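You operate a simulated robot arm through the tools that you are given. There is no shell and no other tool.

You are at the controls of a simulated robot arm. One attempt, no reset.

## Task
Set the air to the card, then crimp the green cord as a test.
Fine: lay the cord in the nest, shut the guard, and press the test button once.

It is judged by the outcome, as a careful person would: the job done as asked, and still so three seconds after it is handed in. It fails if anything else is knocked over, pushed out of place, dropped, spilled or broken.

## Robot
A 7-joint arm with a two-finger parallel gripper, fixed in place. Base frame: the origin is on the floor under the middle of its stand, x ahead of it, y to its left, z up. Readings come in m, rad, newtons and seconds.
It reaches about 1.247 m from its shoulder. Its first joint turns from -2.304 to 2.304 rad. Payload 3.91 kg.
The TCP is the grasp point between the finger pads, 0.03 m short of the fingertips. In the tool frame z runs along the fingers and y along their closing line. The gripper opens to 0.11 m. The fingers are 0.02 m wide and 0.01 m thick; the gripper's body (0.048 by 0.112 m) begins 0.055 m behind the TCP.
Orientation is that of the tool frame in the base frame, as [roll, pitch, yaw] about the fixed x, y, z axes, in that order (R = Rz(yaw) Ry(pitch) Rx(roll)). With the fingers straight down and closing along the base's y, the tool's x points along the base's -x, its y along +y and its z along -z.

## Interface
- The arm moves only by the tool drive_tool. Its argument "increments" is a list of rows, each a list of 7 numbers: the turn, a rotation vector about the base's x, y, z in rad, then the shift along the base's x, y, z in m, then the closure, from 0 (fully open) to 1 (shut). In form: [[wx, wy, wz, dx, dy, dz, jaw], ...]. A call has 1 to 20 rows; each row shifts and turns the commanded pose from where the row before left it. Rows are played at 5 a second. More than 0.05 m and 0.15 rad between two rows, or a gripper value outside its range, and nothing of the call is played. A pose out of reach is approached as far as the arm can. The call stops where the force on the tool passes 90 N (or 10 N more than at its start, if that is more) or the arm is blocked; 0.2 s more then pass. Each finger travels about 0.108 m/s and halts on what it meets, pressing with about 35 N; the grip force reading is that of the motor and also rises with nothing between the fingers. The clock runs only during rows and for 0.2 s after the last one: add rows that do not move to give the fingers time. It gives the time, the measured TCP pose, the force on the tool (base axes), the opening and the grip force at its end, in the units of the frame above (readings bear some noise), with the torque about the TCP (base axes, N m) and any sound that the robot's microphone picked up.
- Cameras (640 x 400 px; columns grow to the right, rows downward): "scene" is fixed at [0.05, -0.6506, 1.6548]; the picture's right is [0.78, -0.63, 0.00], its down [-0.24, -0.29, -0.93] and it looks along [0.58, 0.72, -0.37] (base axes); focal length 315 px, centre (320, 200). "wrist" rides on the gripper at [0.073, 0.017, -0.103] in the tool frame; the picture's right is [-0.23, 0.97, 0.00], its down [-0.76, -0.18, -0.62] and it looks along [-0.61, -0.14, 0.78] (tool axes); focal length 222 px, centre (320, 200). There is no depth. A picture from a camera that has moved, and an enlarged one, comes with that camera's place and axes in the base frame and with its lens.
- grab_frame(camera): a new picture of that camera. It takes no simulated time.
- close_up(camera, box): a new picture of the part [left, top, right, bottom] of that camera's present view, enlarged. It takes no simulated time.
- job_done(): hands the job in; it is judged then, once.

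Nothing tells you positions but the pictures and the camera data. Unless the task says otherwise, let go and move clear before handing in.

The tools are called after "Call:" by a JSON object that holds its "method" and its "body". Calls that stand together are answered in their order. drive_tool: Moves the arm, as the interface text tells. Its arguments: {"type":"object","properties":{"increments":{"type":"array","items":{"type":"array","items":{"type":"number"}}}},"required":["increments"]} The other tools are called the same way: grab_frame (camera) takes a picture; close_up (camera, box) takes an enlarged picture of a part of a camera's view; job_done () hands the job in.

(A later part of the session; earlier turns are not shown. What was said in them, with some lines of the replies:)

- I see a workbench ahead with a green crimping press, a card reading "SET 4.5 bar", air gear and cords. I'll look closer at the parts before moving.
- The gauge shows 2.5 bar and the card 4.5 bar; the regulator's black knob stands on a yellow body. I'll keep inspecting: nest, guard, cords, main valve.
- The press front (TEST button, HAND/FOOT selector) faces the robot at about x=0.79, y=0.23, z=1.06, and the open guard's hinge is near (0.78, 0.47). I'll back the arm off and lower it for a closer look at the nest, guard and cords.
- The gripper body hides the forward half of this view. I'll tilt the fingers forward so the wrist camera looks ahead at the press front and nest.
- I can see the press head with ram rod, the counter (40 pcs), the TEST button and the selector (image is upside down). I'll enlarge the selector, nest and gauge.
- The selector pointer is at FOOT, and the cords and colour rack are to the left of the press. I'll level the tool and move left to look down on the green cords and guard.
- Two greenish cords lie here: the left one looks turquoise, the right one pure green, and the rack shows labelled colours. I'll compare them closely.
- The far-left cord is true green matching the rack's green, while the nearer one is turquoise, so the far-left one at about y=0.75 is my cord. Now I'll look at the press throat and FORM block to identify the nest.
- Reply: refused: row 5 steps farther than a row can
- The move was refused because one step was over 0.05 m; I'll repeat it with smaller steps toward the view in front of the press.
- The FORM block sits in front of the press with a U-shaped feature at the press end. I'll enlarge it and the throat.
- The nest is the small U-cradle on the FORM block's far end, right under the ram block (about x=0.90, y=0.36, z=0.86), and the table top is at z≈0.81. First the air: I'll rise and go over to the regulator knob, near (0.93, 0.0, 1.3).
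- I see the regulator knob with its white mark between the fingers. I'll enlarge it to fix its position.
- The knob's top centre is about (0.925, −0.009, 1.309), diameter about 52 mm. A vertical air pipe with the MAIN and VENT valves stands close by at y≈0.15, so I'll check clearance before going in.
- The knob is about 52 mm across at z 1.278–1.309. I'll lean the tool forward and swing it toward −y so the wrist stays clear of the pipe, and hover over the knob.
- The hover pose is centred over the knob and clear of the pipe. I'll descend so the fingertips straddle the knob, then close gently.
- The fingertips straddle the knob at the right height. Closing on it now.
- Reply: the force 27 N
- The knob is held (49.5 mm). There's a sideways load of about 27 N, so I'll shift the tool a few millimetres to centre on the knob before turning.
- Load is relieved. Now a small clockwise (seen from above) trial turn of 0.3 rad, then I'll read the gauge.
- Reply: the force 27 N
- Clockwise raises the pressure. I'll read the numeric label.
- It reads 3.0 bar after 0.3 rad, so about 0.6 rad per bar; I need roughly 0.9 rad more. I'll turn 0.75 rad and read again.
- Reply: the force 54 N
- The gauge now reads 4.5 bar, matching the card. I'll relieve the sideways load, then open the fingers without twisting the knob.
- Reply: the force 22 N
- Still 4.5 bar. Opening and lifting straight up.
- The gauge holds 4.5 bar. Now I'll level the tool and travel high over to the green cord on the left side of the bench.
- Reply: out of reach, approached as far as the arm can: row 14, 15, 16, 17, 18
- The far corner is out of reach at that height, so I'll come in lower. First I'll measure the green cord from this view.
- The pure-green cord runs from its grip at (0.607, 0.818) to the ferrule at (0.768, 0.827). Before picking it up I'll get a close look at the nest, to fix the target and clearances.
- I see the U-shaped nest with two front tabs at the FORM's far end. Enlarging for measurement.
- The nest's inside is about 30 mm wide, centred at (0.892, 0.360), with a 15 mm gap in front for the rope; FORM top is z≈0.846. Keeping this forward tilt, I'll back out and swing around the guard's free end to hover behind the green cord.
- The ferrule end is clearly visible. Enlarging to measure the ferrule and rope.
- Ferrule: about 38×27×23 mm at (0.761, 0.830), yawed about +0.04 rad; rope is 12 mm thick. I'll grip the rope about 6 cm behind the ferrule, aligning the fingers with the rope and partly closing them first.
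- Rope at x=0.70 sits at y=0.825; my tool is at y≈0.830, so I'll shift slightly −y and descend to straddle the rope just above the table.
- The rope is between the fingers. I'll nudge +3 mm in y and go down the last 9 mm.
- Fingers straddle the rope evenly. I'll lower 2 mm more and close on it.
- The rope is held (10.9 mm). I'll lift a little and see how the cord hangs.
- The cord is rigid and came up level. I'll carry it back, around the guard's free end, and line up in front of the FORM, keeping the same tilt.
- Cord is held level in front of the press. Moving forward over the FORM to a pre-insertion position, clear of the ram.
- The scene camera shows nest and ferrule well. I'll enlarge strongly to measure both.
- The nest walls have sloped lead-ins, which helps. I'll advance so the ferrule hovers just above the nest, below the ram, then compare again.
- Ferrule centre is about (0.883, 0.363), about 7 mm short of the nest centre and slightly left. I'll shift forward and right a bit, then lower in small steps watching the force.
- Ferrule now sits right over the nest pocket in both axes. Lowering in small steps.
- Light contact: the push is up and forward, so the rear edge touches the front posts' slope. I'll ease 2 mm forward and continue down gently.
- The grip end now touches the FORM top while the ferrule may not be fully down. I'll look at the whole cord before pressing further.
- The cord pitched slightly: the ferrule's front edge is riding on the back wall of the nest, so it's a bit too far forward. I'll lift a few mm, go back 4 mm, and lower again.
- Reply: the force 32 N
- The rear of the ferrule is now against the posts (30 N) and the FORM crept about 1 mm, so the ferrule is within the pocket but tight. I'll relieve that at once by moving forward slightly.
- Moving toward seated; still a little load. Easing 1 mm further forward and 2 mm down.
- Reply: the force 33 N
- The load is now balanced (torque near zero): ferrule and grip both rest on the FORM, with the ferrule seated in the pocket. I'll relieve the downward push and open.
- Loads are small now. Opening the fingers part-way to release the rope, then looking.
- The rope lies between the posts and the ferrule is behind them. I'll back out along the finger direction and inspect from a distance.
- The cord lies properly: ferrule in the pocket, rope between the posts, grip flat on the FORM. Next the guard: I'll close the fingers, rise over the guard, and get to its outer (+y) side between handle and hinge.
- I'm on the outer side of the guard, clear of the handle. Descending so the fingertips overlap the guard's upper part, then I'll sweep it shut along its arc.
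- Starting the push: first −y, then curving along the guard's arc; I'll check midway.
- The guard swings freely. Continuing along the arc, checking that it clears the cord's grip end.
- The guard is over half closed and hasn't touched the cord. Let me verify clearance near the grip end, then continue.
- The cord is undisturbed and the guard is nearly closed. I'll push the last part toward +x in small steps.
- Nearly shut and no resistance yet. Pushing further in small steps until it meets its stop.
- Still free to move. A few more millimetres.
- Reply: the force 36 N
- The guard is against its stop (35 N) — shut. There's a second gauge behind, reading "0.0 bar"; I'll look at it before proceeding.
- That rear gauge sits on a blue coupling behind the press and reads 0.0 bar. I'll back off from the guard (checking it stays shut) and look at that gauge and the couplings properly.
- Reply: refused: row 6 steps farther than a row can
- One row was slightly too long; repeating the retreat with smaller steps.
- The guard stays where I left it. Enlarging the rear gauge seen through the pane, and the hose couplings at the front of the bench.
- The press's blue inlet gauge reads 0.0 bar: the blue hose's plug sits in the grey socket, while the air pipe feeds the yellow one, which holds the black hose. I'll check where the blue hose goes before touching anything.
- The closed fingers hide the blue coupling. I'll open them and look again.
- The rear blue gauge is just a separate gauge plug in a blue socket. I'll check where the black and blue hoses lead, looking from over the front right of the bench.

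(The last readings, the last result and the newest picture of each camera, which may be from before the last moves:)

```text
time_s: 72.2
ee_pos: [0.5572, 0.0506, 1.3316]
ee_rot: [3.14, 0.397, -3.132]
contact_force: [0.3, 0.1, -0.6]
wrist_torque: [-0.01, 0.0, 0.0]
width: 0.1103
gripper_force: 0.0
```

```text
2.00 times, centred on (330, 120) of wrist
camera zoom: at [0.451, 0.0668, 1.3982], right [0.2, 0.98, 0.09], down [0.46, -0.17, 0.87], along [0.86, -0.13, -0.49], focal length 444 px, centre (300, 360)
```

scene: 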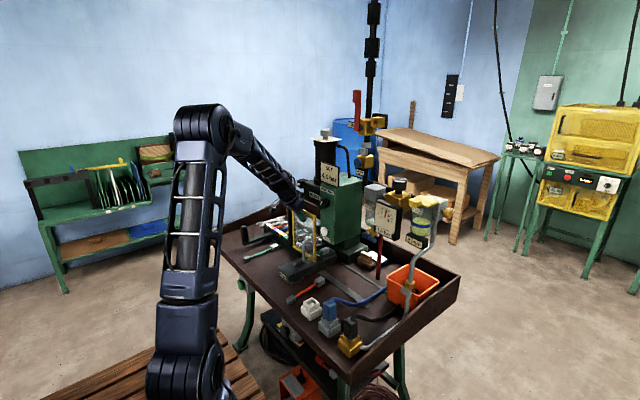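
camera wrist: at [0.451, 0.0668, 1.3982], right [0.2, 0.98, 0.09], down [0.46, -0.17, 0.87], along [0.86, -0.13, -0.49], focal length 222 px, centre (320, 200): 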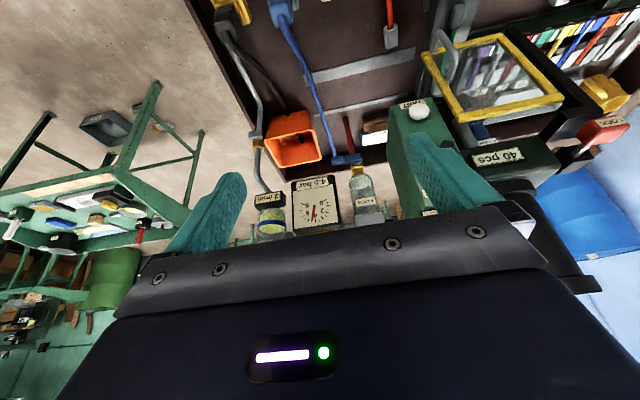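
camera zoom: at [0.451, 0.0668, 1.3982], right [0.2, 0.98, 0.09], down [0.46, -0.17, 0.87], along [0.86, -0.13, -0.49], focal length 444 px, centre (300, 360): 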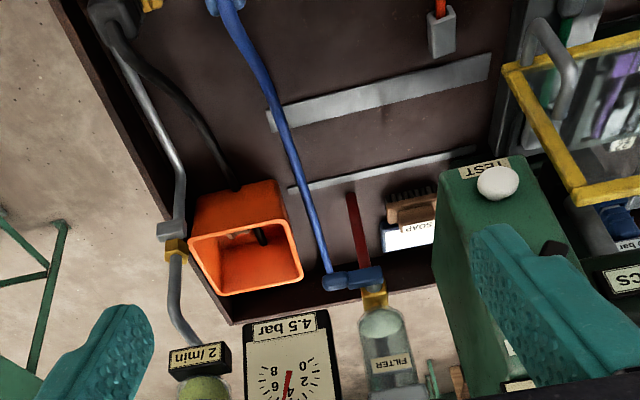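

Looking more closely at both hose ends: the black one at the orange bin, the blue one near the filter.

Call:
{"method": "close_up", "body": {"camera": "wrist", "box": [255, 95, 335, 175]}}

Call:
{"method": "close_up", "body": {"camera": "wrist", "box": [310, 110, 400, 190]}}

Call:
{"method": "close_up", "body": {"camera": "scene", "box": [350, 220, 450, 310]}}

Call:
{"method": "close_up", "body": {"camera": "scene", "box": [330, 200, 400, 275]}}

```text
5.00 times, centred on (295, 135) of wrist
camera zoom: at [0.451, 0.0668, 1.3982], right [0.2, 0.98, 0.09], down [0.46, -0.17, 0.87], along [0.86, -0.13, -0.49], focal length 1111 px, centre (445, 525)
```

zoom: 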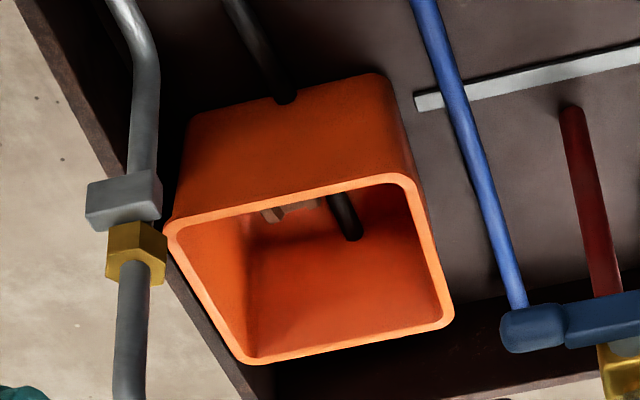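

```text
5.00 times, centred on (355, 150) of wrist
camera zoom: at [0.451, 0.0668, 1.3982], right [0.2, 0.98, 0.09], down [0.46, -0.17, 0.87], along [0.86, -0.13, -0.49], focal length 1111 px, centre (145, 450)
```

zoom: 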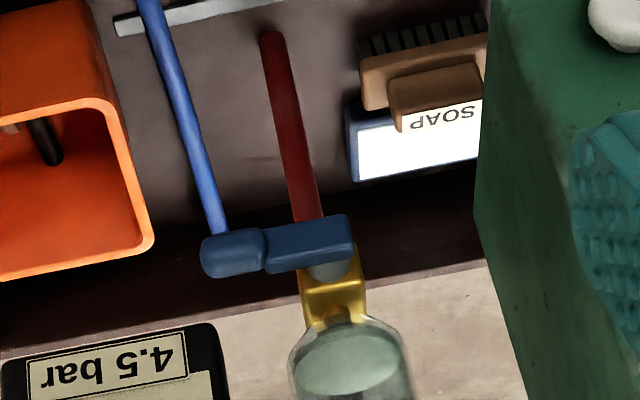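

```text
4.44 times, centred on (400, 265) of scene
camera zoom: at [0.05, -0.6506, 1.6548], right [0.78, -0.63, 0.0], down [-0.24, -0.29, -0.93], along [0.58, 0.72, -0.37], focal length 1402 px, centre (-36, -89)
```

zoom: 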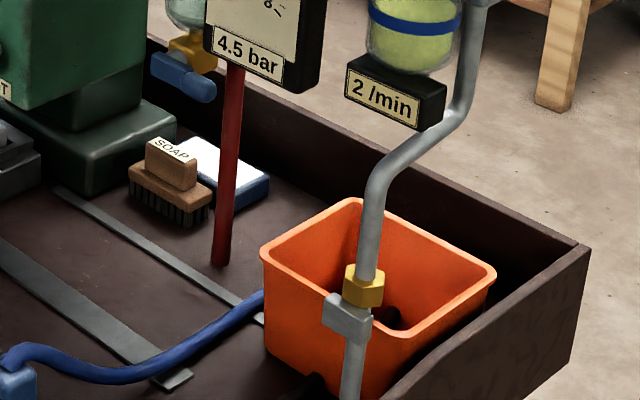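

```text
5.33 times, centred on (365, 238) of scene
camera zoom: at [0.05, -0.6506, 1.6548], right [0.78, -0.63, 0.0], down [-0.24, -0.29, -0.93], along [0.58, 0.72, -0.37], focal length 1682 px, centre (80, 0)
```

zoom: 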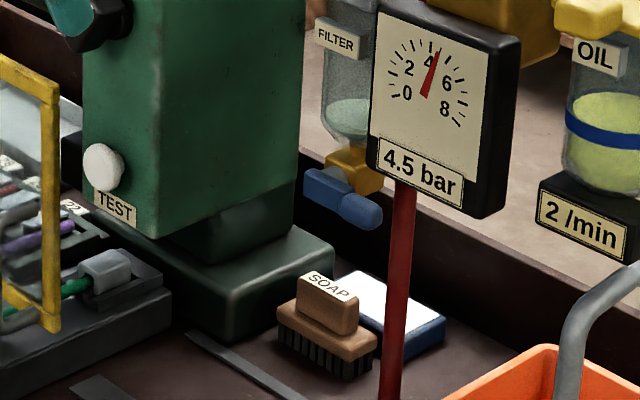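

The guard is closed (pane lies across at x≈0.77). The TEST button is at about (0.786, 0.232, 1.057). I'll close the fingers, tip them forward to nearly horizontal, and line up in front of the button, well below the selector.

Call:
{"method": "drive_tool", "body": {"increments": [[0, -0.1, 0, 0.0054, 0.0227, -0.0264, 0.5], [0, -0.1, 0, 0.0054, 0.0227, -0.0264, 1.0], [0, -0.1, 0, 0.0054, 0.0227, -0.0264, 1.0], [0, -0.1, 0, 0.0054, 0.0227, -0.0264, 1.0], [0, -0.1, 0, 0.0054, 0.0227, -0.0264, 1.0], [0, -0.1, 0, 0.0054, 0.0227, -0.0264, 1.0], [0, -0.1, 0, 0.0054, 0.0227, -0.0264, 1.0], [0, -0.1, 0, 0.0054, 0.0227, -0.0264, 1.0], [0, 0, 0, 0, 0, 0, 1.0]]}}

Call:
{"method": "grab_frame", "body": {"camera": "wrist"}}

Call:
{"method": "close_up", "body": {"camera": "scene", "box": [220, 150, 360, 280]}}

```text
time_s: 74.2
ee_pos: [0.6035, 0.2354, 1.1188]
ee_rot: [-3.125, 1.199, -3.119]
contact_force: [-0.4, -0.7, 0.7]
wrist_torque: [0.0, 0.02, 0.01]
width: 0.0002
gripper_force: 35.1
```

```text
taken
camera wrist: at [0.4818, 0.2508, 1.0891], right [0.08, 0.98, 0.21], down [-0.3, -0.17, 0.94], along [0.95, -0.13, 0.28], focal length 222 px, centre (320, 200)
```

wrist: 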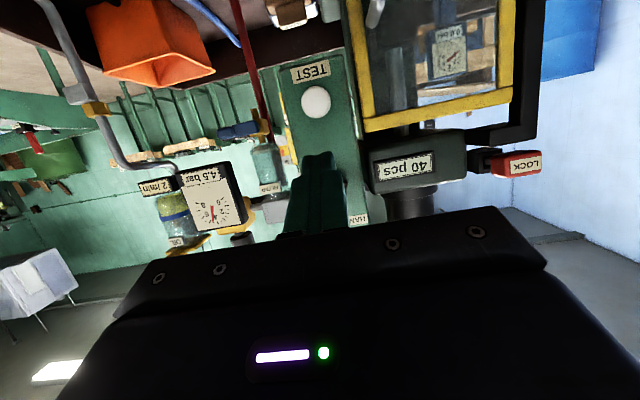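

```text
3.08 times, centred on (290, 215) of scene
camera zoom: at [0.05, -0.6506, 1.6548], right [0.78, -0.63, 0.0], down [-0.24, -0.29, -0.93], along [0.58, 0.72, -0.37], focal length 970 px, centre (412, 154)
```

zoom: 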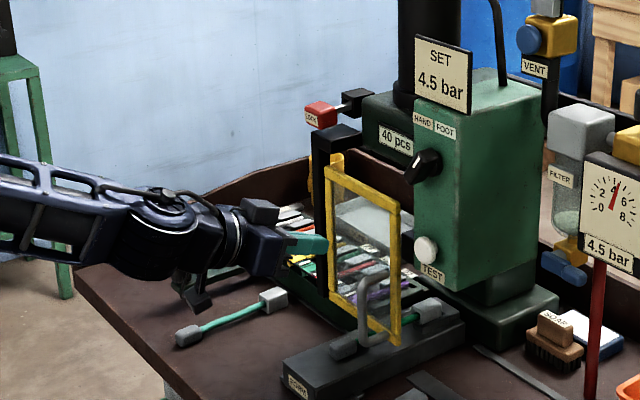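

The button is straight ahead, and the gauge still reads 4.5 bar. Moving up to about 2 cm in front of the button.

Call:
{"method": "drive_tool", "body": {"increments": [[0, 0, 0, 0.0326, -0.001, -0.0132, 1.0], [0, 0, 0, 0.0326, -0.001, -0.0132, 1.0], [0, 0, 0, 0.0326, -0.001, -0.0132, 1.0], [0, 0, 0, 0.0326, -0.001, -0.0132, 1.0], [0, 0, 0, 0, 0, 0, 1.0]]}}

Call:
{"method": "close_up", "body": {"camera": "wrist", "box": [220, 40, 420, 220]}}

Call:
{"method": "close_up", "body": {"camera": "scene", "box": [270, 180, 350, 260]}}

```text
time_s: 75.4
ee_pos: [0.7322, 0.2297, 1.064]
ee_rot: [-3.123, 1.199, -3.115]
contact_force: [0.1, -0.8, 0.9]
wrist_torque: [0.0, -0.03, 0.02]
width: 0.0
gripper_force: 34.9
```

```text
2.22 times, centred on (320, 130) of wrist
camera zoom: at [0.611, 0.2472, 1.033], right [0.07, 0.98, 0.21], down [-0.3, -0.17, 0.94], along [0.95, -0.13, 0.28], focal length 494 px, centre (320, 356)
```

zoom: 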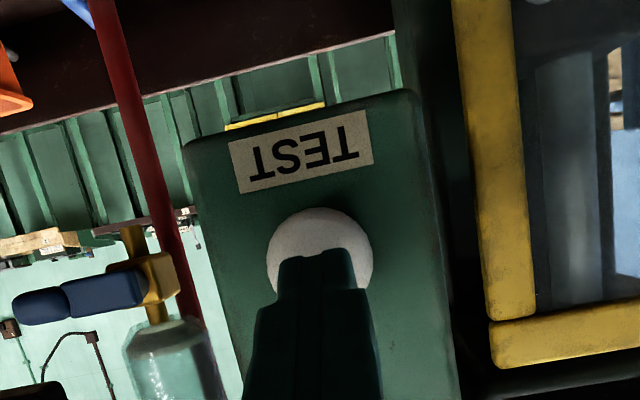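

```text
5.00 times, centred on (310, 220) of scene
camera zoom: at [0.05, -0.6506, 1.6548], right [0.78, -0.63, 0.0], down [-0.24, -0.29, -0.93], along [0.58, 0.72, -0.37], focal length 1577 px, centre (370, 100)
```

zoom: 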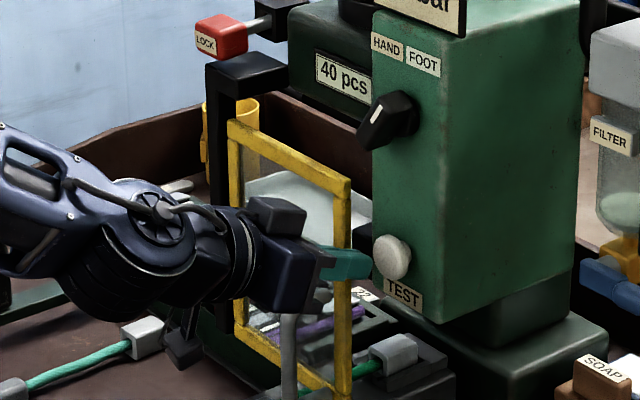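

The fingertip is centred on the TEST button. Pressing it now in one smooth motion.

Call:
{"method": "drive_tool", "body": {"increments": [[0, 0, 0, 0.012, 0, 0, 1.0], [0, 0, 0, 0.01, 0, 0, 1.0], [0, 0, 0, 0.006, 0, 0, 1.0], [0, 0, 0, 0.004, 0, 0, 1.0]]}}

Call:
{"method": "close_up", "body": {"camera": "scene", "box": [270, 180, 350, 260]}}

```text
time_s: 76.4
ee_pos: [0.758, 0.2307, 1.0637]
ee_rot: [-3.122, 1.193, -3.117]
contact_force: [-60.8, -2.8, 19.6]
wrist_torque: [0.3, -0.53, -0.16]
width: 0.0
gripper_force: 34.9
heard: click
stopped in row 4: the force on the tool passed its limit at 96 N (the readings are from after the stop); the commanded pose is now the measured one
```

```text
5.00 times, centred on (310, 220) of scene
camera zoom: at [0.05, -0.6506, 1.6548], right [0.78, -0.63, 0.0], down [-0.24, -0.29, -0.93], along [0.58, 0.72, -0.37], focal length 1577 px, centre (370, 100)
```

zoom: 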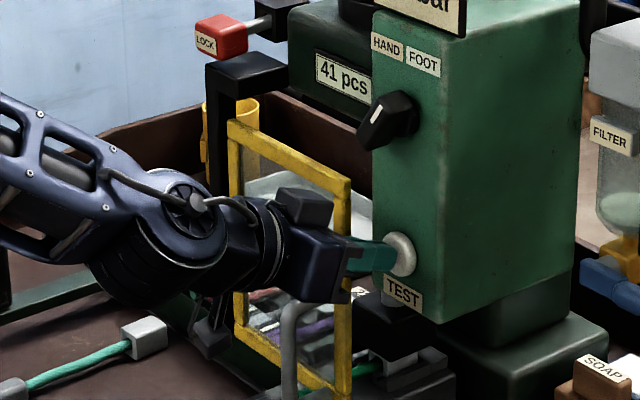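

The counter went from 40 to 41 and the ram has come down: one crimp. Releasing the button by backing straight off.

Call:
{"method": "drive_tool", "body": {"increments": [[0, 0, 0, -0.01, 0, 0, 1.0], [0, 0, 0, -0.03, 0, 0, 1.0], [0, 0, 0, -0.04, 0, 0.005, 1.0], [0, 0, 0, -0.045, 0, 0.01, 1.0], [0, 0, 0, -0.045, 0, 0.01, 1.0], [0, 0, 0, 0, 0, 0, 1.0]]}}

Call:
{"method": "close_up", "body": {"camera": "scene", "box": [270, 170, 370, 275]}}

Call:
{"method": "close_up", "body": {"camera": "scene", "box": [295, 225, 350, 270]}}

Call:
{"method": "grab_frame", "body": {"camera": "wrist"}}

```text
time_s: 77.8
ee_pos: [0.5913, 0.2305, 1.0859]
ee_rot: [-3.121, 1.194, -3.113]
contact_force: [0.2, 0.3, -0.8]
wrist_torque: [0.0, 0.05, -0.03]
width: 0.0
gripper_force: 35.6
```

```text
3.81 times, centred on (320, 222) of scene
camera zoom: at [0.05, -0.6506, 1.6548], right [0.78, -0.63, 0.0], down [-0.24, -0.29, -0.93], along [0.58, 0.72, -0.37], focal length 1201 px, centre (320, 114)
```

zoom: 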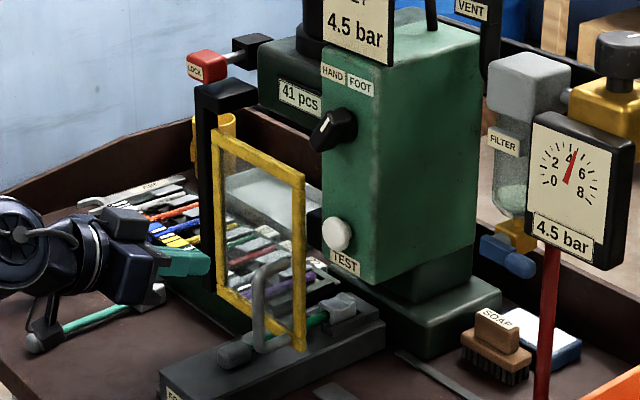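

```text
8.89 times, centred on (322, 248) of scene
camera zoom: at [0.05, -0.6506, 1.6548], right [0.78, -0.63, 0.0], down [-0.24, -0.29, -0.93], along [0.58, 0.72, -0.37], focal length 2803 px, centre (298, -222)
```

zoom: 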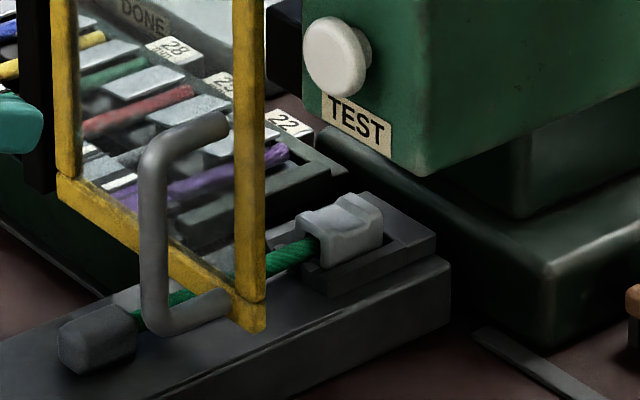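

```text
taken
camera wrist: at [0.4696, 0.2457, 1.0563], right [0.08, 0.98, 0.2], down [-0.3, -0.17, 0.94], along [0.95, -0.13, 0.28], focal length 222 px, centre (320, 200)
```

wrist: 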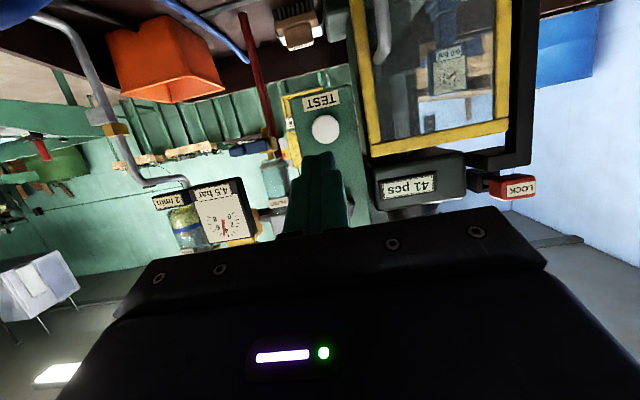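

The ferrule shows a crimp dent, the counter reads 41, the guard is shut and the gauge holds 4.5 bar. I'll move the arm well clear and do a final check of the bench.

Call:
{"method": "drive_tool", "body": {"increments": [[0, 0, 0, -0.04, 0, 0.02, 0.8], [0, 0.1, 0, -0.03, 0, 0.035, 0.6], [0, 0.1, 0, -0.02, 0, 0.04, 0.5], [0, 0.1, 0, -0.01, 0, 0.04, 0.5], [0, 0.1, 0, 0, 0, 0.045, 0.5], [0, 0.1, 0, 0, 0, 0.045, 0.5], [0, 0.1, 0, 0, 0, 0.045, 0.5], [0, 0.1, 0, 0, 0, 0.045, 0.5], [0, 0, 0, 0, 0, 0, 0.5]]}}

Call:
{"method": "grab_frame", "body": {"camera": "scene"}}

Call:
{"method": "close_up", "body": {"camera": "scene", "box": [200, 150, 440, 300]}}

Call:
{"method": "grab_frame", "body": {"camera": "wrist"}}

```text
time_s: 79.8
ee_pos: [0.4926, 0.2302, 1.4042]
ee_rot: [-3.141, 0.493, -3.129]
contact_force: [0.3, -0.2, 0.0]
wrist_torque: [-0.06, 0.0, 0.02]
width: 0.055
gripper_force: 0.1
```

```text
taken
```

scene: 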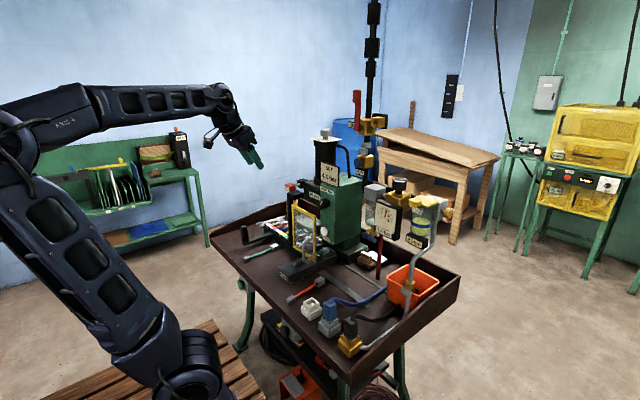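

```text
2.67 times, centred on (320, 225) of scene
camera zoom: at [0.05, -0.6506, 1.6548], right [0.78, -0.63, 0.0], down [-0.24, -0.29, -0.93], along [0.58, 0.72, -0.37], focal length 841 px, centre (320, 133)
```

zoom: 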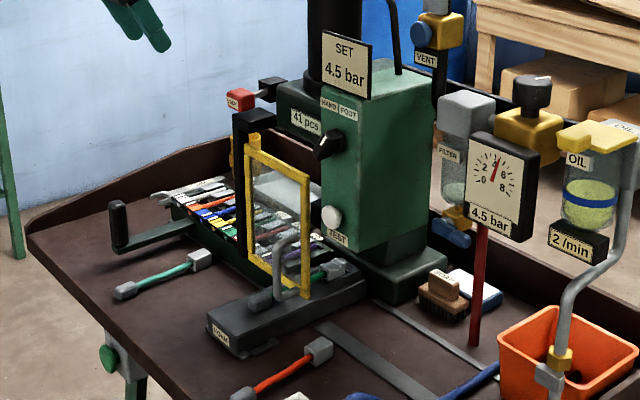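

```text
taken
camera wrist: at [0.38, 0.2462, 1.4599], right [0.19, 0.98, 0.11], down [0.38, -0.17, 0.91], along [0.91, -0.13, -0.4], focal length 222 px, centre (320, 200)
```

wrist: 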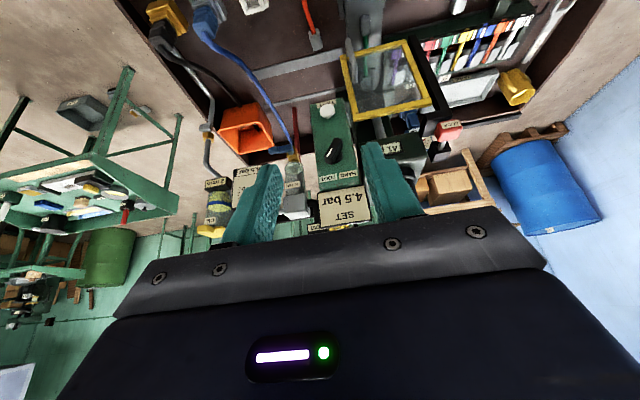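

Everything else looks in its place. One last enlarged look at the guard and gauge before handing in.

Call:
{"method": "close_up", "body": {"camera": "wrist", "box": [300, 20, 460, 190]}}

Call:
{"method": "close_up", "body": {"camera": "scene", "box": [280, 180, 410, 265]}}

```text
2.35 times, centred on (380, 105) of wrist
camera zoom: at [0.38, 0.2462, 1.4599], right [0.19, 0.98, 0.11], down [0.38, -0.17, 0.91], along [0.91, -0.13, -0.4], focal length 523 px, centre (179, 424)
```

zoom: 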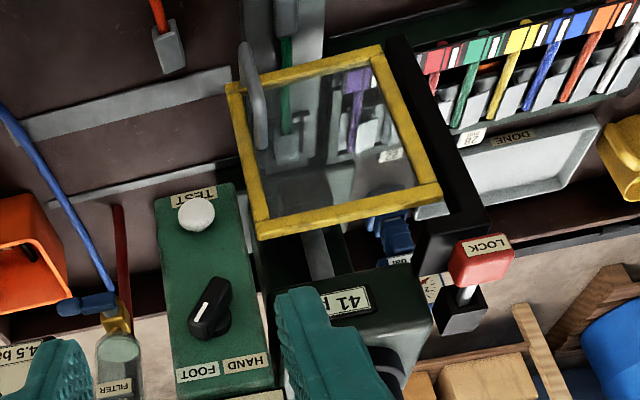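

```text
4.71 times, centred on (345, 222) of scene
camera zoom: at [0.05, -0.6506, 1.6548], right [0.78, -0.63, 0.0], down [-0.24, -0.29, -0.93], along [0.58, 0.72, -0.37], focal length 1484 px, centre (202, 94)
```

zoom: 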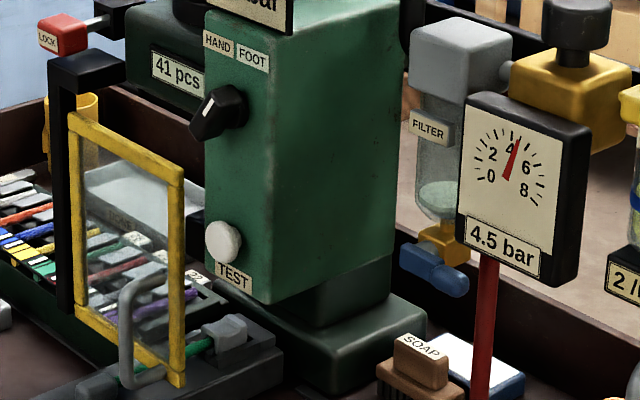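

The gauge reads 4.5 bar as on the card and the guard is shut. The green cord is in the nest with a crimped ferrule, the counter shows 41 after one press, and the arm is clear. Handing in.

Call:
{"method": "job_done", "body": {}}

```text
The job is handed in.
```

The job is handed in: the air is set to the card and the green cord has had its one test crimp.

- **Air:** I turned the regulator from 2.5 to 4.5 bar. The gauge still read 4.5 bar at the last look.
- **Cord:** I used the pure-green cord at the far left of the bench, not the turquoise one nearer the press. It lies in the nest on the FORM block with the rope between the two posts. The ferrule shows the crimp dent.
- **Guard:** It is shut against its stop and stayed there after I backed away.
- **Test:** I pressed the TEST button once and the counter went from 40 to 41. The force on the arm reached 96 N during that press, which stopped the motion, and I then backed off.

**FORM block:** While I was seating the ferrule, the block crept about 1 mm toward the robot, and I did not move it back.

**Left as found:** The HAND/FOOT selector is still on FOOT. The separate blue gauge behind the press still reads 0.0 bar. The hoses are as they were.
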